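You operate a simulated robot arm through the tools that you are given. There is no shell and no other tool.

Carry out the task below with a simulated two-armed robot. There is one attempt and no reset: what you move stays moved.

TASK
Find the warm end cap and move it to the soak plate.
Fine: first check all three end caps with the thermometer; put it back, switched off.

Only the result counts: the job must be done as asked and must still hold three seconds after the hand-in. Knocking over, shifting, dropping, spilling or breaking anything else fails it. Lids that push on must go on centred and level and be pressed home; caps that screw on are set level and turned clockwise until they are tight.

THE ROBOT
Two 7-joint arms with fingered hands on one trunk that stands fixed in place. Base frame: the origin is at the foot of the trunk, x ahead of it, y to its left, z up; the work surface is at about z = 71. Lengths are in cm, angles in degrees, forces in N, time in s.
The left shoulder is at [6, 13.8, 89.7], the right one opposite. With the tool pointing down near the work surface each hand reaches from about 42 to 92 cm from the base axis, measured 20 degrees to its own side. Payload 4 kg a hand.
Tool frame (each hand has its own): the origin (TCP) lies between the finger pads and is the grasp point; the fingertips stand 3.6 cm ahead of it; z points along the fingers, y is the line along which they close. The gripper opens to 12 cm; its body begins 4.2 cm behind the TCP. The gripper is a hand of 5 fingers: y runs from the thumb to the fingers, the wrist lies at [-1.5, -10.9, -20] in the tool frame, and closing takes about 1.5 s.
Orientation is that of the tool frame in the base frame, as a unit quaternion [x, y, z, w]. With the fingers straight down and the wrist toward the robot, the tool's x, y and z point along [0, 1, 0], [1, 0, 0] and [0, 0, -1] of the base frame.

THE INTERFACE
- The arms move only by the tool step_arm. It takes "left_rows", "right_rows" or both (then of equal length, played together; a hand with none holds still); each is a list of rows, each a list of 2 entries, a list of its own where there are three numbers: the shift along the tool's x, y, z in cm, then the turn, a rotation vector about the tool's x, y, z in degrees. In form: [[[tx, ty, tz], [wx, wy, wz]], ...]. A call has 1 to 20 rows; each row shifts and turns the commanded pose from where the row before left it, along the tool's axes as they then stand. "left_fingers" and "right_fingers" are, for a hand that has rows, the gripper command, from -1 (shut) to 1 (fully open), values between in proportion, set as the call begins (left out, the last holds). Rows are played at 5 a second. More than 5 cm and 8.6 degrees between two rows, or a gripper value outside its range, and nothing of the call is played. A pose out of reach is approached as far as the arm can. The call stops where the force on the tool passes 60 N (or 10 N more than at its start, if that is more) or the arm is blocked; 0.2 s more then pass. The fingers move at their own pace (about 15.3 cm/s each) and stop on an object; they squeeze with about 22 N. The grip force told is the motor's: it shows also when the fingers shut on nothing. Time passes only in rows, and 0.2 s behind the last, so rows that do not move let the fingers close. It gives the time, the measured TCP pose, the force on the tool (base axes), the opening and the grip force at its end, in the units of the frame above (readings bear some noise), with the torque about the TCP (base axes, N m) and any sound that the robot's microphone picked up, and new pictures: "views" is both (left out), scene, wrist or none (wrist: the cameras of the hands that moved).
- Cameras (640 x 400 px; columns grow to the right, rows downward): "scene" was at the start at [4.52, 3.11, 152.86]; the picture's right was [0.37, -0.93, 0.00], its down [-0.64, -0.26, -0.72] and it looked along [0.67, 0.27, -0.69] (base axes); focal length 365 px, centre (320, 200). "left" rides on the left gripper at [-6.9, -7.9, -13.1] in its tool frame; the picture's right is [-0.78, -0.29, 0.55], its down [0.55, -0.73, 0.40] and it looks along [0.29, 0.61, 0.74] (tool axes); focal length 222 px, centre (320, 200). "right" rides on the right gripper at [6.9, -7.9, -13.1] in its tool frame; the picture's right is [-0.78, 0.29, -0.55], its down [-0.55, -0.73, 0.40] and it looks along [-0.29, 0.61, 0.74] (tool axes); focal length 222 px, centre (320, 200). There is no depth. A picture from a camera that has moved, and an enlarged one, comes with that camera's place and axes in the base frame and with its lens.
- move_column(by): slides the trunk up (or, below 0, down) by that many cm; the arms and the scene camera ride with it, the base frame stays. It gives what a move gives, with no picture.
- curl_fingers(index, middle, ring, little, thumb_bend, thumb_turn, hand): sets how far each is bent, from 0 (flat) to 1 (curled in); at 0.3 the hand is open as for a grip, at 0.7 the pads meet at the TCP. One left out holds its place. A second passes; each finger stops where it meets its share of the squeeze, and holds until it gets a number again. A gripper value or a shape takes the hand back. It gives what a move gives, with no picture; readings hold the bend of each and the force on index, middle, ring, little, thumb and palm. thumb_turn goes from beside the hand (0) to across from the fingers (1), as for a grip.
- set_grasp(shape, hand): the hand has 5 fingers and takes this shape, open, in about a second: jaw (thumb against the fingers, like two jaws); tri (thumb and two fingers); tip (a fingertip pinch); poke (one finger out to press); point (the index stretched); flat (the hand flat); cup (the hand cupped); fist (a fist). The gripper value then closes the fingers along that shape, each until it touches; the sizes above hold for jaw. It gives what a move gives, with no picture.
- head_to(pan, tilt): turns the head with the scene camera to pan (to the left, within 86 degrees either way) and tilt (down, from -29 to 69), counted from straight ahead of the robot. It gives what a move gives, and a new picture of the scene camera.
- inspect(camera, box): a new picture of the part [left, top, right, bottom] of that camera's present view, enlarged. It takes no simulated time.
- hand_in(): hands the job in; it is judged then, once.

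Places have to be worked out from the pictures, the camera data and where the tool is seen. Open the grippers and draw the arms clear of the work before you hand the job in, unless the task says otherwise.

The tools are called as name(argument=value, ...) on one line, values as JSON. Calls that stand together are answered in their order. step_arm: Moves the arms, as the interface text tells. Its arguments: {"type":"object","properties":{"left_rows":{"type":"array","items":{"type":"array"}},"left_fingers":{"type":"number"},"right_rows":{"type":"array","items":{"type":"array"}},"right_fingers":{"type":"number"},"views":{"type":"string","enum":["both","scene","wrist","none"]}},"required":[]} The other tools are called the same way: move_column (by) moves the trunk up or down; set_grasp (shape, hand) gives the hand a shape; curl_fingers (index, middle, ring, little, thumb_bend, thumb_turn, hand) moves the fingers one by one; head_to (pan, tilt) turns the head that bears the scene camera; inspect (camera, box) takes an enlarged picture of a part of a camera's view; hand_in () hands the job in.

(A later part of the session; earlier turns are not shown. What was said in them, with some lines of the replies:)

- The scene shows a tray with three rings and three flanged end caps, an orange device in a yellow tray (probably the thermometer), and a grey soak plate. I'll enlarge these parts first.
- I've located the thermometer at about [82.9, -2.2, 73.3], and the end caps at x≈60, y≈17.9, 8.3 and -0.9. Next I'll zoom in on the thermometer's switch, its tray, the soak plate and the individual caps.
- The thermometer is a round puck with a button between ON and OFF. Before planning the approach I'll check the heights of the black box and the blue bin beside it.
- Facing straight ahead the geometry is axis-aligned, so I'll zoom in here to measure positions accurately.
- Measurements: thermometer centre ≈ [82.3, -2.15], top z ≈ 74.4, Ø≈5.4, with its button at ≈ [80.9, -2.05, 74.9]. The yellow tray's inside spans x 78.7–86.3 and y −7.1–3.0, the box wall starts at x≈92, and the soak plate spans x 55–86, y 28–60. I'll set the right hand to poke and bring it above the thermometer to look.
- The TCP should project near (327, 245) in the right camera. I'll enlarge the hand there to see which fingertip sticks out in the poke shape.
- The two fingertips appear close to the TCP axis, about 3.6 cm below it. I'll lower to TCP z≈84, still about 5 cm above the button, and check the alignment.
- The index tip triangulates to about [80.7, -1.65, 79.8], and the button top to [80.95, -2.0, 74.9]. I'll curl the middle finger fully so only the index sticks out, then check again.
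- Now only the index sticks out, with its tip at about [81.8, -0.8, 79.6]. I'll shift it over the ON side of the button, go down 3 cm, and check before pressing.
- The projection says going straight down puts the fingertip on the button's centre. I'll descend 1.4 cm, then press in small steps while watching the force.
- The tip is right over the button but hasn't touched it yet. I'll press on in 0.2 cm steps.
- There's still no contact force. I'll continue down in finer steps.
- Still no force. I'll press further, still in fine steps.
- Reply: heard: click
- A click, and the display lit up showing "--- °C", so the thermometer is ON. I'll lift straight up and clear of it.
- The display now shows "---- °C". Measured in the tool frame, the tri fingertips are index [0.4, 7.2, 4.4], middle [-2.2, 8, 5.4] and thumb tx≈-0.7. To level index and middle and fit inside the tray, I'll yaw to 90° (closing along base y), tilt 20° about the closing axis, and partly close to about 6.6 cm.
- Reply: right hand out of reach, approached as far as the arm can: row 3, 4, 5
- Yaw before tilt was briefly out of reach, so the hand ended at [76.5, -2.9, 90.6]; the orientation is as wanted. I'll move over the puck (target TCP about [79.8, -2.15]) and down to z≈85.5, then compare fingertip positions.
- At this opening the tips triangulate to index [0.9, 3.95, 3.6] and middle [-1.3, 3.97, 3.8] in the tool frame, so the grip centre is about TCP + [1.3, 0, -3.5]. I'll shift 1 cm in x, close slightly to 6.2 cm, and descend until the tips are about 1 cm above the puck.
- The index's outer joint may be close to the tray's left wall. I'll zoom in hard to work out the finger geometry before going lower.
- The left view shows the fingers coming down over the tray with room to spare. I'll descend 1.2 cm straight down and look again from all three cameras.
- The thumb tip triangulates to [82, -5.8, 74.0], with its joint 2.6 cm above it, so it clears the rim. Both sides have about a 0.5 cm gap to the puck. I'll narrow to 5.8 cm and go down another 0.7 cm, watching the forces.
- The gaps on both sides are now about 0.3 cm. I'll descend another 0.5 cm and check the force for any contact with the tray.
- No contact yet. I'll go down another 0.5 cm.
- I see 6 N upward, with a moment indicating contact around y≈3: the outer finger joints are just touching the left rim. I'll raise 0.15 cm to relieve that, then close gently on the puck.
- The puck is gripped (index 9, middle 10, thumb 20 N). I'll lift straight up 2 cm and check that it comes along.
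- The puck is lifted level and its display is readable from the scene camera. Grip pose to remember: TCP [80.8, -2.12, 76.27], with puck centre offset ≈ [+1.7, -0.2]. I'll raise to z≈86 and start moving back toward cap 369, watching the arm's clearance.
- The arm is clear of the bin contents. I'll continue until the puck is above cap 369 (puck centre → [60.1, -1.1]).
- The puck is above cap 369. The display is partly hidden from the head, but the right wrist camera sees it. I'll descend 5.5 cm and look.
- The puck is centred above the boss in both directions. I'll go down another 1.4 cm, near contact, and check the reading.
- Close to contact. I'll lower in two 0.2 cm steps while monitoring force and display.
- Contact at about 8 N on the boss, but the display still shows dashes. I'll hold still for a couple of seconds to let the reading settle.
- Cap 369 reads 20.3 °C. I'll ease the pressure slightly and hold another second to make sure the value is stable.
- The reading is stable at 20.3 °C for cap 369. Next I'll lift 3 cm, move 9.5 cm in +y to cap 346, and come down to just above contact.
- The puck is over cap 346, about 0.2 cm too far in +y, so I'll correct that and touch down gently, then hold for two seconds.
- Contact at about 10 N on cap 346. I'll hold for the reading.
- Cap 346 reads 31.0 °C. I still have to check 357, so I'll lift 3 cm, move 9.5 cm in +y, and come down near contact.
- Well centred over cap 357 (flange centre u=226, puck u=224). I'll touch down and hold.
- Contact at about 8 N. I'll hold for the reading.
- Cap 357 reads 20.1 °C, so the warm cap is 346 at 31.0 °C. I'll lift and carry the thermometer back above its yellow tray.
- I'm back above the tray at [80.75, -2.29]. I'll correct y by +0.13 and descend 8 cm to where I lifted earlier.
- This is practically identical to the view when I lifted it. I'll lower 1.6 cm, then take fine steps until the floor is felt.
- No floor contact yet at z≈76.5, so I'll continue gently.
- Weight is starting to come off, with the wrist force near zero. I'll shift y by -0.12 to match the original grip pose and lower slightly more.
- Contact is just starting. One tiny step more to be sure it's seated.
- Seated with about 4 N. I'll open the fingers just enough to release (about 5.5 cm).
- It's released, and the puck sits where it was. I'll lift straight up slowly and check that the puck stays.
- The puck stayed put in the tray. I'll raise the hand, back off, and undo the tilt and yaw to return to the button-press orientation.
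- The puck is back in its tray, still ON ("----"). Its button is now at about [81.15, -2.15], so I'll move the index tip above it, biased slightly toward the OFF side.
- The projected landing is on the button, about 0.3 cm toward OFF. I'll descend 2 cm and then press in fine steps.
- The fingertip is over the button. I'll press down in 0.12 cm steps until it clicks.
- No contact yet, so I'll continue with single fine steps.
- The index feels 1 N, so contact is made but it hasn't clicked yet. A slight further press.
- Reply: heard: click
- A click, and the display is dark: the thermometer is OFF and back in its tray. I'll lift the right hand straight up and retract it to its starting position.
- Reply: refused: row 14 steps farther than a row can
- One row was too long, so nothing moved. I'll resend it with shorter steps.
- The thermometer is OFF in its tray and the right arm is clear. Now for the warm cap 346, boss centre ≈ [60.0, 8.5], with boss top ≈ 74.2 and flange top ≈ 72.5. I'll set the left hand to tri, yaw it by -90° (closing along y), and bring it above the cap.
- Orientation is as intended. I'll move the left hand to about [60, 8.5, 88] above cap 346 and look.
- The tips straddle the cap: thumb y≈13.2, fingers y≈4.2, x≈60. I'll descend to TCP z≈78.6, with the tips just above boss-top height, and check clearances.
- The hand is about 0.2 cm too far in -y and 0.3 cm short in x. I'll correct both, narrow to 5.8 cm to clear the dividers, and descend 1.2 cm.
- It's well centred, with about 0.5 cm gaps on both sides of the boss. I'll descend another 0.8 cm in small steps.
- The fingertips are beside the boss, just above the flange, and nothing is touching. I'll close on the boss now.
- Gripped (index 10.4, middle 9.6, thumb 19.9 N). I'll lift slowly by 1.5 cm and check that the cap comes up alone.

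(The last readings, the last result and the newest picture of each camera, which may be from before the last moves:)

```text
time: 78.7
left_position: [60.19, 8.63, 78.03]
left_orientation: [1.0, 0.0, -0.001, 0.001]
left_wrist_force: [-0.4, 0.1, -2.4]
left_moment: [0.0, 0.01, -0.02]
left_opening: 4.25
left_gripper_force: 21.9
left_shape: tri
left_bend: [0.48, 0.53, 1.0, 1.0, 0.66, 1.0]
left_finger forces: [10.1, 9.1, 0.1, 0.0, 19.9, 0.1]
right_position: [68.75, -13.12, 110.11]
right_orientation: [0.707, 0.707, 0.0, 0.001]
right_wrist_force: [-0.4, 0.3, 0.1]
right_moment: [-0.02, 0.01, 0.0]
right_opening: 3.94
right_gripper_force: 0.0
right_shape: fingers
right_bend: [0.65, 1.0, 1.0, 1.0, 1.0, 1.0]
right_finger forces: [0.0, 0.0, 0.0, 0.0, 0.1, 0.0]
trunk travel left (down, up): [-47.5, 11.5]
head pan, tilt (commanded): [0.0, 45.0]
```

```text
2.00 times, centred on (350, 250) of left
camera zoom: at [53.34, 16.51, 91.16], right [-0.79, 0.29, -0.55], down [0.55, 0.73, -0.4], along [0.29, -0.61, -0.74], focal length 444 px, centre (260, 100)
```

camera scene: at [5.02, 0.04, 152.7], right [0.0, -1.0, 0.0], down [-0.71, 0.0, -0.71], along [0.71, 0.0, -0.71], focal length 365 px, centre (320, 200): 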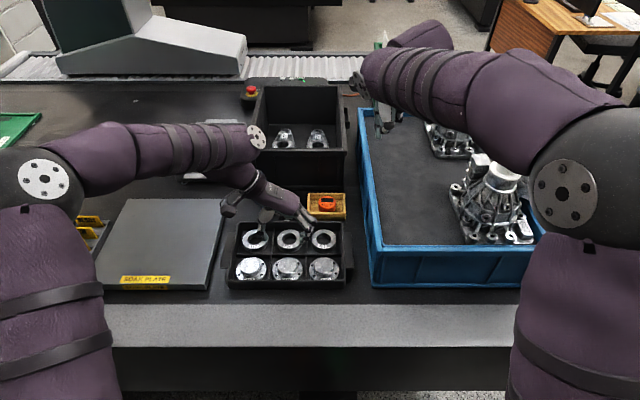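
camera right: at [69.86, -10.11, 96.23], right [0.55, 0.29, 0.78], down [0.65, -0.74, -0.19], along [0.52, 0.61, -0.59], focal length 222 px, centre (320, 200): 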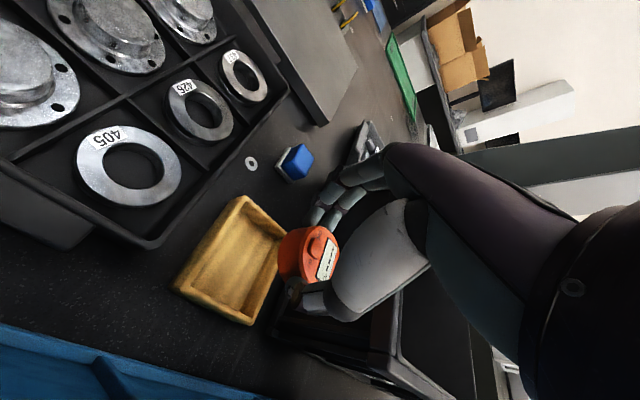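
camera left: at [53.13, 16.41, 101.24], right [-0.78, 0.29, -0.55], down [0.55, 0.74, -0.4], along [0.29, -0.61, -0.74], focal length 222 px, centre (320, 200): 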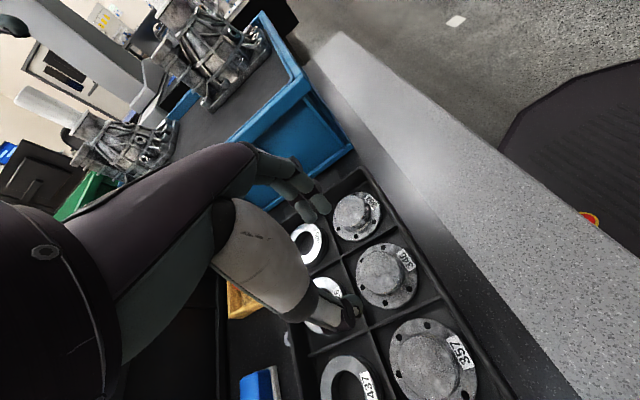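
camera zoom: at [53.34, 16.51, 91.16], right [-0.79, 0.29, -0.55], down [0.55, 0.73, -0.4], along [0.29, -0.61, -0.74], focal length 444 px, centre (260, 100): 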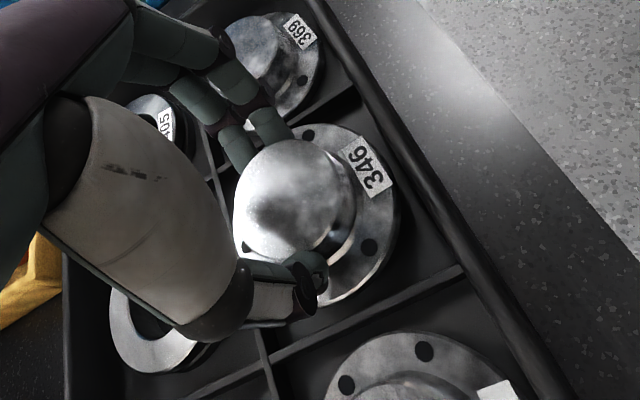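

The cap is up, with label 346 now fully visible and the neighbours undisturbed. I'll lift 8 cm more, turn the hand back 42° for reach, and carry the cap over the soak plate toward about [66, 41].

step_arm(left_rows=[[[0, 0, -2], [0, 0, 0]], [[0, 0, -3], [0, 0, 0]], [[0, 0, -3], [0, 0, 0]], [[0, 0, 0], [0, 0, -8.4]], [[0, 0, 0], [0, 0, -8.4]], [[0, 0, 0], [0, 0, -8.4]], [[0, 0, 0], [0, 0, -8.4]], [[0, 0, 0], [0, 0, -8.4]], [[3.27, -2.51, 0], [0, 0, 0]], [[3.27, -2.51, 0], [0, 0, 0]], [[3.27, -2.51, 0], [0, 0, 0]], [[3.27, -2.51, 0], [0, 0, 0]], [[3.27, -2.51, 0], [0, 0, 0]], [[3.27, -2.51, 0], [0, 0, 0]], [[3.27, -2.51, 0], [0, 0, 0]], [[3.27, -2.51, 0], [0, 0, 0]], [[0, 0, 0], [0, 0, 0]]], views="both")

inspect(camera="scene", box=[80, 180, 240, 300])

```text
time: 82.3
left_position: [66.21, 40.89, 86.08]
left_orientation: [0.934, 0.358, 0.0, 0.0]
left_wrist_force: [0.7, 0.5, -2.4]
left_moment: [0.01, -0.01, 0.01]
left_opening: 4.23
left_gripper_force: 21.7
left_shape: tri
left_bend: [0.48, 0.53, 1.0, 1.0, 0.66, 1.0]
left_finger forces: [10.2, 9.3, 0.0, 0.0, 19.8, 0.1]
right_position: [68.7, -13.33, 110.05]
right_orientation: [0.707, 0.707, 0.0, 0.0]
right_wrist_force: [0.3, -0.4, 0.2]
right_moment: [0.04, 0.02, -0.01]
right_opening: 3.95
right_gripper_force: 0.1
right_shape: fingers
right_bend: [0.65, 1.0, 1.0, 1.0, 1.0, 1.0]
right_finger forces: [0.0, 0.0, 0.1, 0.0, 0.1, 0.0]
trunk travel left (down, up): [-47.5, 11.5]
head pan, tilt (commanded): [0.0, 45.0]
camera scene: at [5.04, 0.02, 152.7], right [0.0, -1.0, 0.0], down [-0.71, 0.0, -0.71], along [0.71, 0.0, -0.71], focal length 365 px, centre (320, 200)
camera left: at [55.96, 42.07, 99.27], right [-0.78, -0.31, -0.55], down [-0.08, 0.91, -0.4], along [0.62, -0.26, -0.74], focal length 222 px, centre (320, 200)
```

scene: 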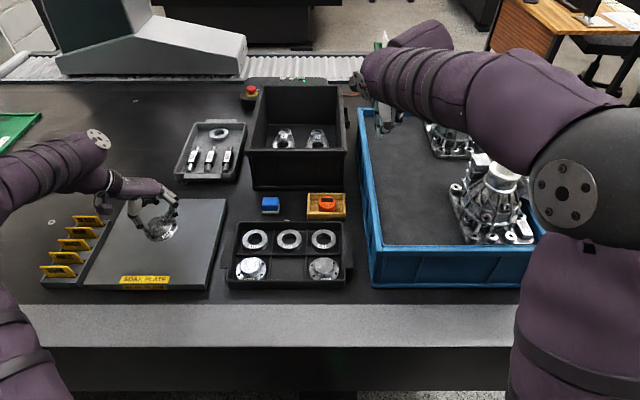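
left: 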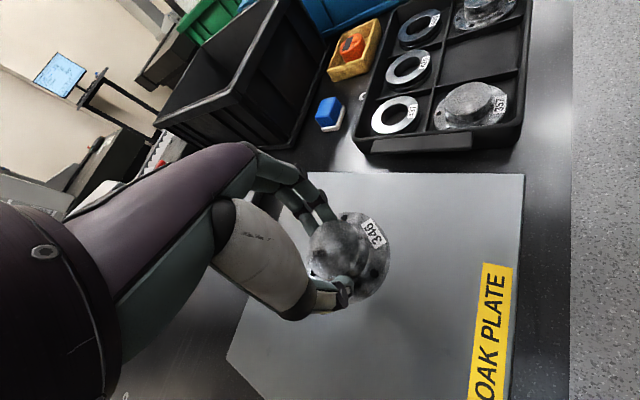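

```text
3.33 times, centred on (160, 240) of scene
camera zoom: at [5.04, 0.02, 152.7], right [0.0, -1.0, 0.0], down [-0.71, 0.0, -0.71], along [0.71, 0.0, -0.71], focal length 1218 px, centre (853, 67)
```

zoom: 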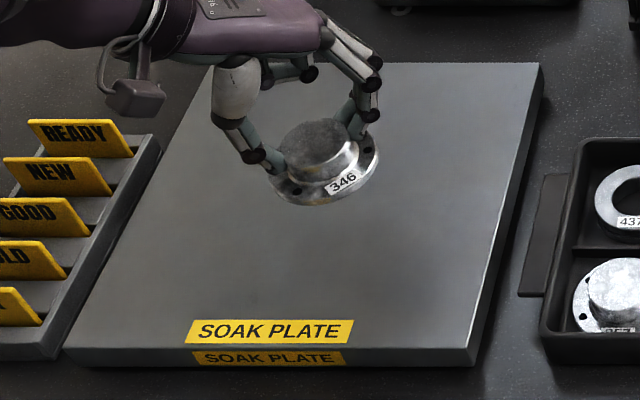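

The cap is over the middle of the plate and looks level. Its bottom is about 5 cm below the TCP and the plate top is at z≈73.3, so I'll lower 6 cm and then proceed gently.

step_arm(left_rows=[[[0, 0, 3], [0, 0, 0]], [[0, 0, 2], [0, 0, 0]], [[0, 0, 1], [0, 0, 0]], [[0, 0, 0], [0, 0, 0]]], views="none")

inspect(camera="scene", box=[120, 200, 220, 290])

inspect(camera="left", box=[260, 170, 420, 320])

```text
time: 83.3
left_position: [66.21, 40.99, 79.91]
left_orientation: [0.933, 0.359, -0.001, 0.0]
left_wrist_force: [-0.1, -0.2, -2.4]
left_moment: [0.03, -0.02, -0.03]
left_opening: 4.2
left_gripper_force: 21.8
left_shape: tri
left_bend: [0.48, 0.53, 1.0, 1.0, 0.66, 1.0]
left_finger forces: [10.2, 9.4, 0.0, 0.0, 19.9, 0.1]
right_position: [68.56, -13.22, 110.13]
right_orientation: [0.707, 0.707, -0.001, 0.0]
right_wrist_force: [-1.1, 0.1, 0.1]
right_moment: [0.03, 0.0, -0.01]
right_opening: 3.92
right_gripper_force: 0.0
right_shape: fingers
right_bend: [0.65, 1.0, 1.0, 1.0, 1.0, 1.0]
right_finger forces: [0.0, 0.0, 0.1, 0.0, 0.1, 0.0]
trunk travel left (down, up): [-47.5, 11.5]
head pan, tilt (commanded): [0.0, 45.0]
```

```text
4.44 times, centred on (170, 245) of scene
camera zoom: at [5.05, 0.04, 152.7], right [0.0, -1.0, 0.0], down [-0.71, 0.0, -0.71], along [0.71, 0.0, -0.71], focal length 1624 px, centre (987, 0)
```

zoom: 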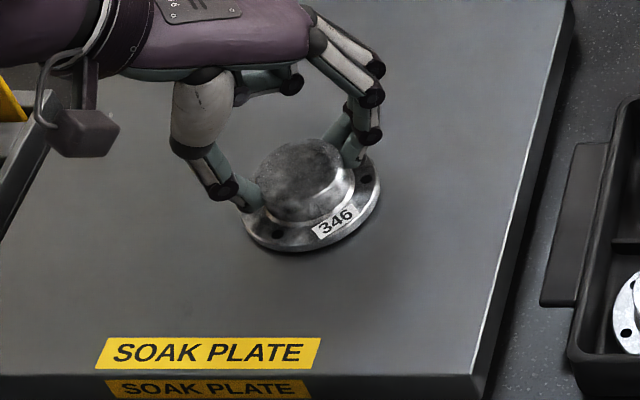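

```text
2.67 times, centred on (340, 245) of left
camera zoom: at [55.88, 42.14, 93.12], right [-0.78, -0.31, -0.55], down [-0.08, 0.91, -0.4], along [0.62, -0.26, -0.74], focal length 592 px, centre (267, 80)
```

zoom: 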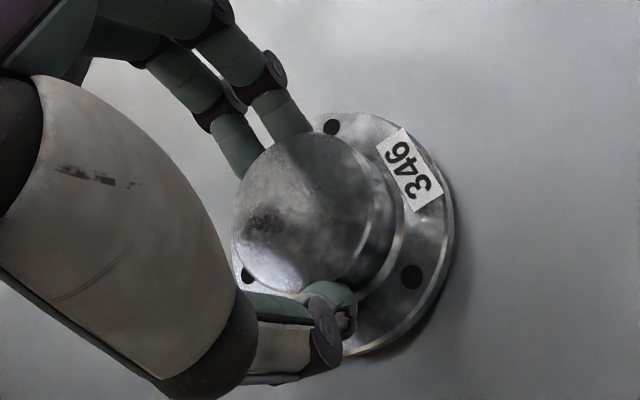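

Close to the plate now. I'll lower 1 cm more, then use fine steps with force checks.

step_arm(left_rows=[[[0, 0, 0.4], [0, 0, 0]], [[0, 0, 0.4], [0, 0, 0]], [[0, 0, 0.2], [0, 0, 0]], [[0, 0, 0], [0, 0, 0]]], views="none")

step_arm(left_rows=[[[0, 0, 0.2], [0, 0, 0]], [[0, 0, 0], [0, 0, 0]]], views="none")

inspect(camera="scene", box=[140, 215, 200, 265])

```text
time: 84.3
left_position: [66.32, 40.87, 79.36]
left_orientation: [0.934, 0.358, 0.003, 0.0]
left_wrist_force: [1.2, 1.5, 26.5]
left_moment: [-0.02, -0.01, 0.03]
left_opening: 4.37
left_gripper_force: 21.4
left_shape: tri
left_bend: [0.48, 0.53, 1.0, 1.0, 0.66, 1.0]
left_finger forces: [12.2, 12.2, 0.1, 0.0, 24.0, 0.0]
right_position: [68.58, -13.24, 110.37]
right_orientation: [0.707, 0.707, 0.001, 0.0]
right_wrist_force: [-0.4, 0.0, 0.7]
right_moment: [-0.02, 0.0, 0.01]
right_opening: 3.93
right_gripper_force: 0.0
right_shape: fingers
right_bend: [0.65, 1.0, 1.0, 1.0, 1.0, 1.0]
right_finger forces: [0.1, 0.0, 0.0, 0.0, 0.1, 0.1]
trunk travel left (down, up): [-47.5, 11.5]
head pan, tilt (commanded): [0.0, 45.0]
```

```text
time: 84.9
left_position: [66.21, 40.73, 79.15]
left_orientation: [0.934, 0.358, 0.003, -0.001]
left_wrist_force: [2.4, 0.0, 36.1]
left_moment: [-0.05, -0.08, 0.09]
left_opening: 4.48
left_gripper_force: 21.7
left_shape: tri
left_bend: [0.48, 0.53, 1.0, 1.0, 0.67, 1.0]
left_finger forces: [13.6, 13.2, 0.0, 0.0, 24.3, 0.0]
right_position: [68.41, -13.45, 110.29]
right_orientation: [0.707, 0.707, 0.002, 0.0]
right_wrist_force: [0.1, 0.5, 0.0]
right_moment: [0.0, -0.02, -0.03]
right_opening: 3.94
right_gripper_force: 0.2
right_shape: fingers
right_bend: [0.65, 1.0, 1.0, 1.0, 1.0, 1.0]
right_finger forces: [0.1, 0.1, 0.1, 0.0, 0.0, 0.0]
trunk travel left (down, up): [-47.5, 11.5]
head pan, tilt (commanded): [0.0, 45.0]
```

```text
8.00 times, centred on (170, 240) of scene
camera zoom: at [4.74, -0.18, 152.73], right [0.0, -1.0, 0.0], down [-0.71, 0.0, -0.71], along [0.71, 0.0, -0.71], focal length 2923 px, centre (1520, -120)
```

zoom: 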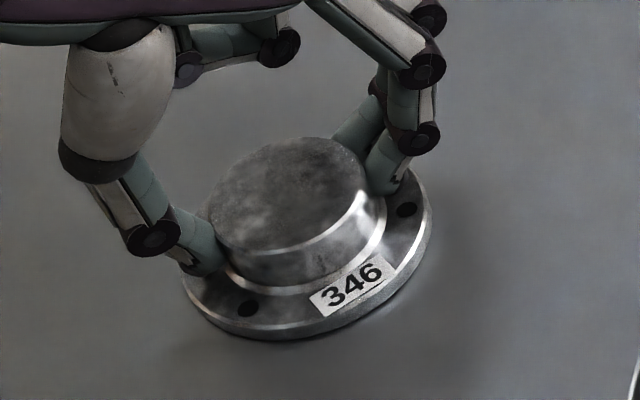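

The plate top is higher than estimated and I'm pressing with 36 N. I'll back up 0.55 cm to relax to a light contact before releasing.

step_arm(left_rows=[[[0, 0, -0.2], [0, 0, 0]], [[0, 0, -0.2], [0, 0, 0]], [[0, 0, -0.15], [0, 0, 0]], [[0, 0, 0], [0, 0, 0]]], views="none")

inspect(camera="scene", box=[140, 215, 200, 265])

inspect(camera="left", box=[260, 170, 420, 320])

```text
time: 85.9
left_position: [66.19, 41.01, 79.2]
left_orientation: [0.934, 0.358, 0.0, 0.001]
left_wrist_force: [8.0, -2.4, 18.8]
left_moment: [-0.17, -0.27, 0.1]
left_opening: 4.42
left_gripper_force: 22.2
left_shape: tri
left_bend: [0.47, 0.53, 1.0, 1.0, 0.67, 1.0]
left_finger forces: [13.9, 13.2, 0.1, 0.0, 20.4, 0.0]
right_position: [68.65, -13.23, 110.08]
right_orientation: [0.708, 0.707, 0.001, -0.001]
right_wrist_force: [0.8, 0.1, 1.2]
right_moment: [0.02, 0.0, 0.02]
right_opening: 3.95
right_gripper_force: 0.0
right_shape: fingers
right_bend: [0.65, 1.0, 1.0, 1.0, 1.0, 1.0]
right_finger forces: [0.0, 0.1, 0.0, 0.1, 0.1, 0.0]
trunk travel left (down, up): [-47.5, 11.5]
head pan, tilt (commanded): [0.0, 45.0]
```

```text
8.00 times, centred on (170, 240) of scene
camera zoom: at [4.94, -0.09, 152.69], right [0.0, -1.0, 0.0], down [-0.71, 0.0, -0.71], along [0.71, 0.0, -0.71], focal length 2923 px, centre (1520, -120)
```

zoom: 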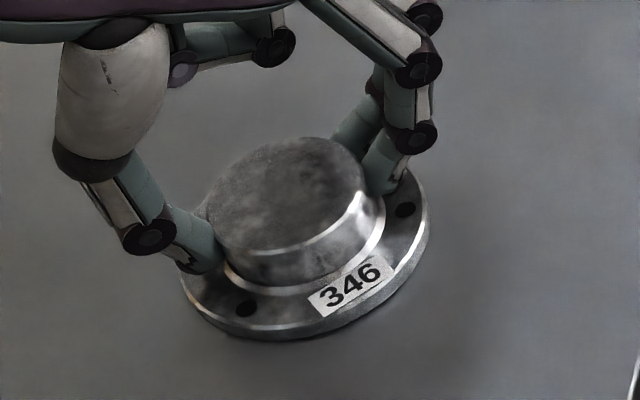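

```text
2.67 times, centred on (340, 245) of left
camera zoom: at [55.79, 42.13, 92.53], right [-0.78, -0.31, -0.55], down [-0.08, 0.91, -0.4], along [0.62, -0.26, -0.74], focal length 592 px, centre (267, 80)
```

zoom: 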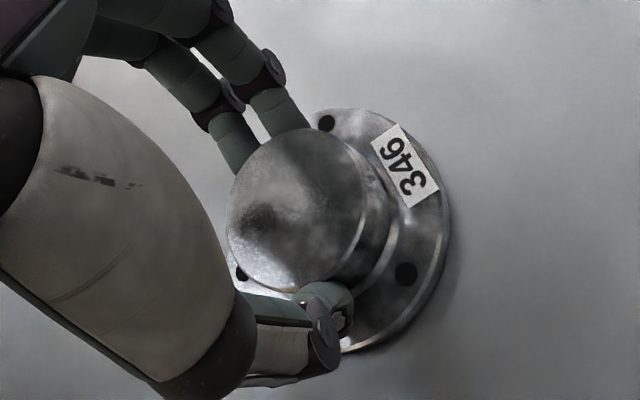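

Still 19 N, so I'll raise another 0.25 cm to unload.

step_arm(left_rows=[[[0, 0, -0.12], [0, 0, 0]], [[0, 0, -0.13], [0, 0, 0]], [[0, 0, 0], [0, 0, 0]]], views="none")

```text
time: 86.7
left_position: [66.04, 41.2, 79.38]
left_orientation: [0.933, 0.359, -0.002, 0.0]
left_wrist_force: [0.7, -0.9, 2.7]
left_moment: [-0.11, -0.07, -0.01]
left_opening: 4.33
left_gripper_force: 22.4
left_shape: tri
left_bend: [0.47, 0.53, 1.0, 1.0, 0.67, 1.0]
left_finger forces: [11.4, 10.0, 0.0, 0.1, 20.0, 0.1]
right_position: [68.7, -13.1, 110.18]
right_orientation: [0.708, 0.707, 0.0, 0.0]
right_wrist_force: [0.4, 0.3, 1.0]
right_moment: [-0.01, 0.03, -0.03]
right_opening: 3.92
right_gripper_force: 0.0
right_shape: fingers
right_bend: [0.65, 1.0, 1.0, 1.0, 1.0, 1.0]
right_finger forces: [0.0, 0.0, 0.1, 0.1, 0.0, 0.0]
trunk travel left (down, up): [-47.5, 11.5]
head pan, tilt (commanded): [0.0, 45.0]
```

Light contact at 2.7 N with the cap on the plate. I'll open the fingers gradually to release it.

step_arm(left_rows=[[[0, 0, 0], [0, 0, 0]], [[0, 0, 0], [0, 0, 0]], [[0, 0, 0], [0, 0, 0]], [[0, 0, 0], [0, 0, 0]]], left_fingers=0.1, views="none")

inspect(camera="scene", box=[140, 215, 200, 265])

inspect(camera="left", box=[260, 170, 420, 320])

```text
time: 87.7
left_position: [66.2, 40.97, 79.53]
left_orientation: [0.934, 0.358, -0.001, 0.0]
left_wrist_force: [0.3, -0.4, -0.7]
left_moment: [0.02, -0.02, 0.0]
left_opening: 6.58
left_gripper_force: 0.2
left_shape: tri
left_bend: [0.4, 0.44, 0.99, 0.99, 0.52, 1.0]
left_finger forces: [0.1, 0.0, 0.0, 0.0, 0.1, 0.0]
right_position: [68.67, -13.1, 110.15]
right_orientation: [0.707, 0.707, 0.0, 0.0]
right_wrist_force: [0.0, -1.0, -0.4]
right_moment: [-0.04, 0.02, 0.0]
right_opening: 3.93
right_gripper_force: 0.0
right_shape: fingers
right_bend: [0.65, 1.0, 1.0, 1.0, 1.0, 1.0]
right_finger forces: [0.0, 0.0, 0.0, 0.0, 0.0, 0.1]
trunk travel left (down, up): [-47.5, 11.5]
head pan, tilt (commanded): [0.0, 45.0]
```

```text
8.00 times, centred on (170, 240) of scene
camera zoom: at [5.03, 0.03, 152.7], right [0.0, -1.0, 0.0], down [-0.71, 0.0, -0.71], along [0.71, 0.0, -0.71], focal length 2923 px, centre (1520, -120)
```

zoom: 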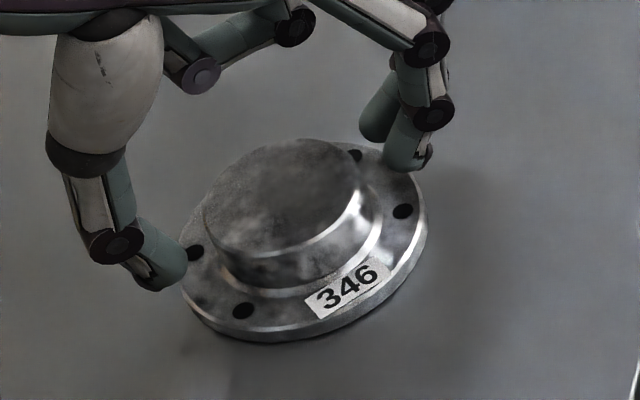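

```text
2.67 times, centred on (340, 245) of left
camera zoom: at [55.83, 42.25, 92.81], right [-0.78, -0.31, -0.55], down [-0.08, 0.91, -0.4], along [0.62, -0.26, -0.74], focal length 592 px, centre (267, 80)
```

zoom: 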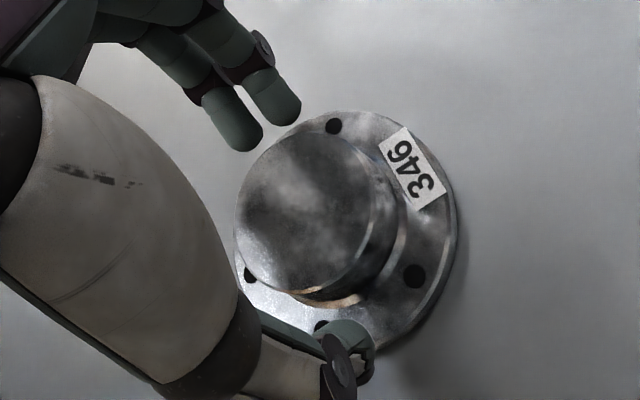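

The cap is standing free on the plate. I'll open wider, lift straight up, and return the left hand to its starting area.

step_arm(left_rows=[[[0, 0, 0], [0, 0, 0]], [[0, 0, 0], [0, 0, 0]], [[0, 0, -1.5], [0, 0, 0]], [[0, 0, -3], [0, 0, 0]], [[0, 0, -4.5], [0, 0, 0]], [[0, 0, -4.5], [0, 0, 0]], [[0, 0, -4.5], [0, 0, 0]], [[0, 0, -4.5], [0, 0, 0]], [[0, 0, 0], [0, 0, -8]], [[0, 0, 0], [0, 0, -8]], [[0, 0, 0], [0, 0, -8]], [[0, 0, 0], [0, 0, -8]], [[0, 0, 0], [0, 0, -8]], [[0, 0, 0], [0, 0, -8]], [[0, -4, 0], [0, 0, 0]], [[0, -4, 0], [0, 0, 0]], [[0, 0, 0], [0, 0, 0]]], left_fingers=0.5, views="both")

set_grasp(hand="right", shape="jaw")

set_grasp(hand="left", shape="jaw")

inspect(camera="scene", box=[30, 180, 240, 300])

inspect(camera="scene", box=[222, 185, 362, 296])

```text
time: 91.3
left_position: [58.05, 41.13, 102.04]
left_orientation: [0.707, 0.707, 0.0, 0.0]
left_wrist_force: [-0.7, 0.8, -0.3]
left_moment: [-0.02, 0.01, 0.04]
left_opening: 8.98
left_gripper_force: 0.0
left_shape: tri
left_bend: [0.33, 0.37, 0.99, 0.99, 0.4, 0.99]
left_finger forces: [0.0, 0.0, 0.0, 0.1, 0.0, 0.1]
right_position: [68.74, -13.09, 110.11]
right_orientation: [0.707, 0.707, -0.001, 0.0]
right_wrist_force: [0.5, 0.5, -0.5]
right_moment: [0.0, -0.01, 0.01]
right_opening: 3.91
right_gripper_force: 0.1
right_shape: fingers
right_bend: [0.65, 1.0, 1.0, 1.0, 1.0, 1.0]
right_finger forces: [0.0, 0.1, 0.0, 0.1, 0.1, 0.1]
trunk travel left (down, up): [-47.5, 11.5]
head pan, tilt (commanded): [0.0, 45.0]
camera scene: at [5.07, 0.03, 152.69], right [0.0, -1.0, 0.0], down [-0.71, 0.0, -0.71], along [0.71, 0.0, -0.71], focal length 365 px, centre (320, 200)
camera left: at [50.24, 34.09, 115.25], right [-0.29, -0.79, -0.55], down [-0.74, 0.55, -0.4], along [0.61, 0.29, -0.74], focal length 222 px, centre (320, 200)
```

scene: 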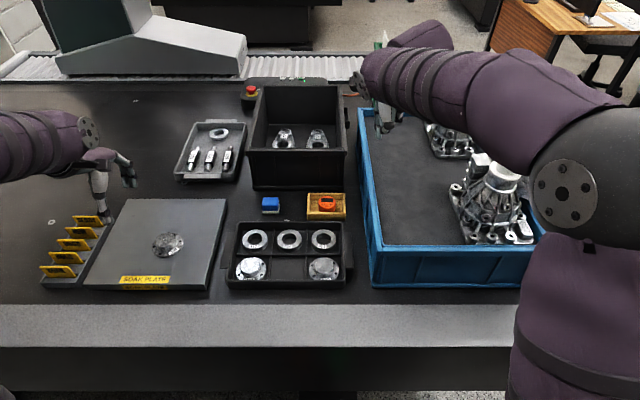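
left: 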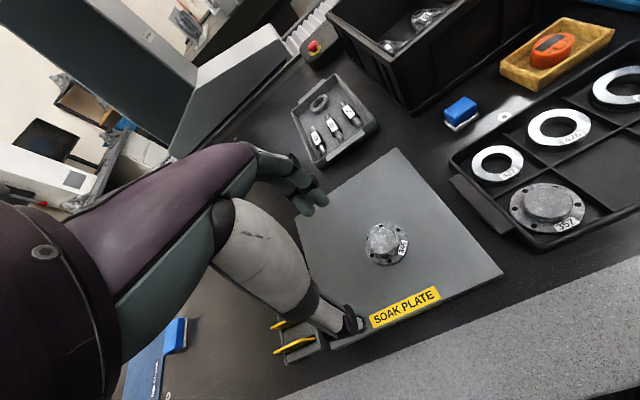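

```text
time: 92.2
left_position: [57.99, 41.18, 102.12]
left_orientation: [0.707, 0.707, 0.0, 0.0]
left_wrist_force: [-0.9, -0.3, 0.2]
left_moment: [0.06, 0.0, 0.01]
left_opening: 9.0
left_gripper_force: 0.0
left_shape: tri
left_bend: [0.33, 0.37, 0.99, 0.99, 0.4, 0.99]
left_finger forces: [0.1, 0.0, 0.1, 0.1, 0.1, 0.0]
right_position: [68.73, -13.24, 110.1]
right_orientation: [0.707, 0.707, 0.0, 0.0]
right_wrist_force: [-0.6, 0.3, -0.4]
right_moment: [0.01, 0.01, 0.0]
right_opening: 11.99
right_gripper_force: 0.0
right_shape: jaw
right_bend: [0.3, 0.3, 0.3, 0.3, 0.3, 0.97]
right_finger forces: [0.0, 0.0, 0.1, 0.1, 0.0, 0.0]
trunk travel left (down, up): [-47.5, 11.5]
head pan, tilt (commanded): [0.0, 45.0]
```

```text
time: 93.1
left_position: [58.11, 40.99, 102.02]
left_orientation: [0.707, 0.708, 0.001, 0.0]
left_wrist_force: [0.2, 0.1, -0.4]
left_moment: [0.02, 0.03, 0.01]
left_opening: 12.0
left_gripper_force: 0.1
left_shape: jaw
left_bend: [0.3, 0.3, 0.3, 0.3, 0.3, 0.97]
left_finger forces: [0.0, 0.0, 0.1, 0.1, 0.1, 0.1]
right_position: [68.63, -13.14, 110.12]
right_orientation: [0.707, 0.707, 0.0, 0.0]
right_wrist_force: [-0.2, 0.4, 0.0]
right_moment: [-0.01, 0.0, 0.02]
right_opening: 11.98
right_gripper_force: 0.1
right_shape: jaw
right_bend: [0.3, 0.3, 0.3, 0.3, 0.3, 0.97]
right_finger forces: [0.0, 0.0, 0.0, 0.0, 0.0, 0.0]
trunk travel left (down, up): [-47.5, 11.5]
head pan, tilt (commanded): [0.0, 45.0]
```

```text
3.05 times, centred on (135, 240) of scene
camera zoom: at [5.03, 0.03, 152.7], right [0.0, -1.0, 0.0], down [-0.71, 0.0, -0.71], along [0.71, 0.0, -0.71], focal length 1114 px, centre (884, 78)
```

zoom: 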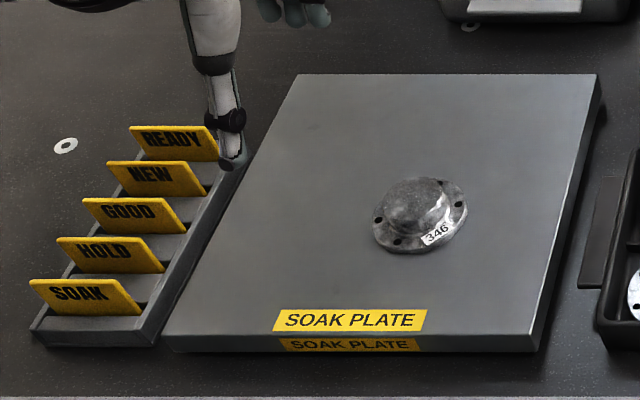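

```text
3.60 times, centred on (292, 240) of scene
camera zoom: at [5.03, 0.03, 152.7], right [0.0, -1.0, 0.0], down [-0.71, 0.0, -0.71], along [0.71, 0.0, -0.71], focal length 1317 px, centre (421, 54)
```

zoom: 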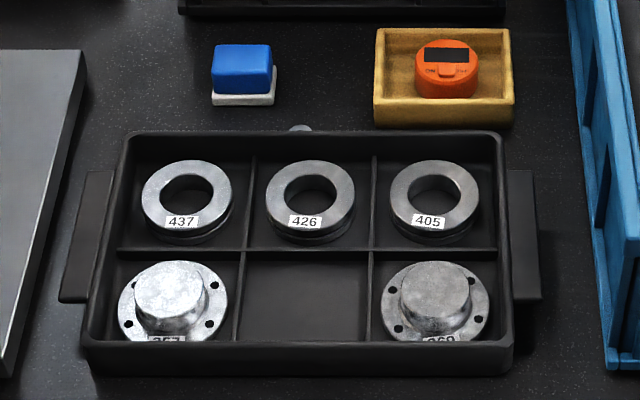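

The warm cap 346 stands on the soak plate, and the thermometer is off and back in its tray. The other caps, rings and tags are undisturbed, and both hands are open and clear. I'm handing in.

hand_in()

```text
The job is handed in.
```

I checked all three end caps with the thermometer. Cap 346 was the warm one, and it now stands on the soak plate.

| End cap | Reading |
|---|---|
| 369 | 20.3 °C |
| 346 | 31.0 °C |
| 357 | 20.1 °C |

- **Thermometer:** it is back in its yellow tray and switched off, with the display dark.
- **Everything else:** the other caps, the rings and the tag rack look undisturbed in the final pictures. Both hands are open and clear of the work.
- **Tray shift:** while I was handling the thermometer, its yellow tray slid about 1.5 mm. I left it there rather than risk nudging it further.

The job is handed in, but the result was not reported back to me.
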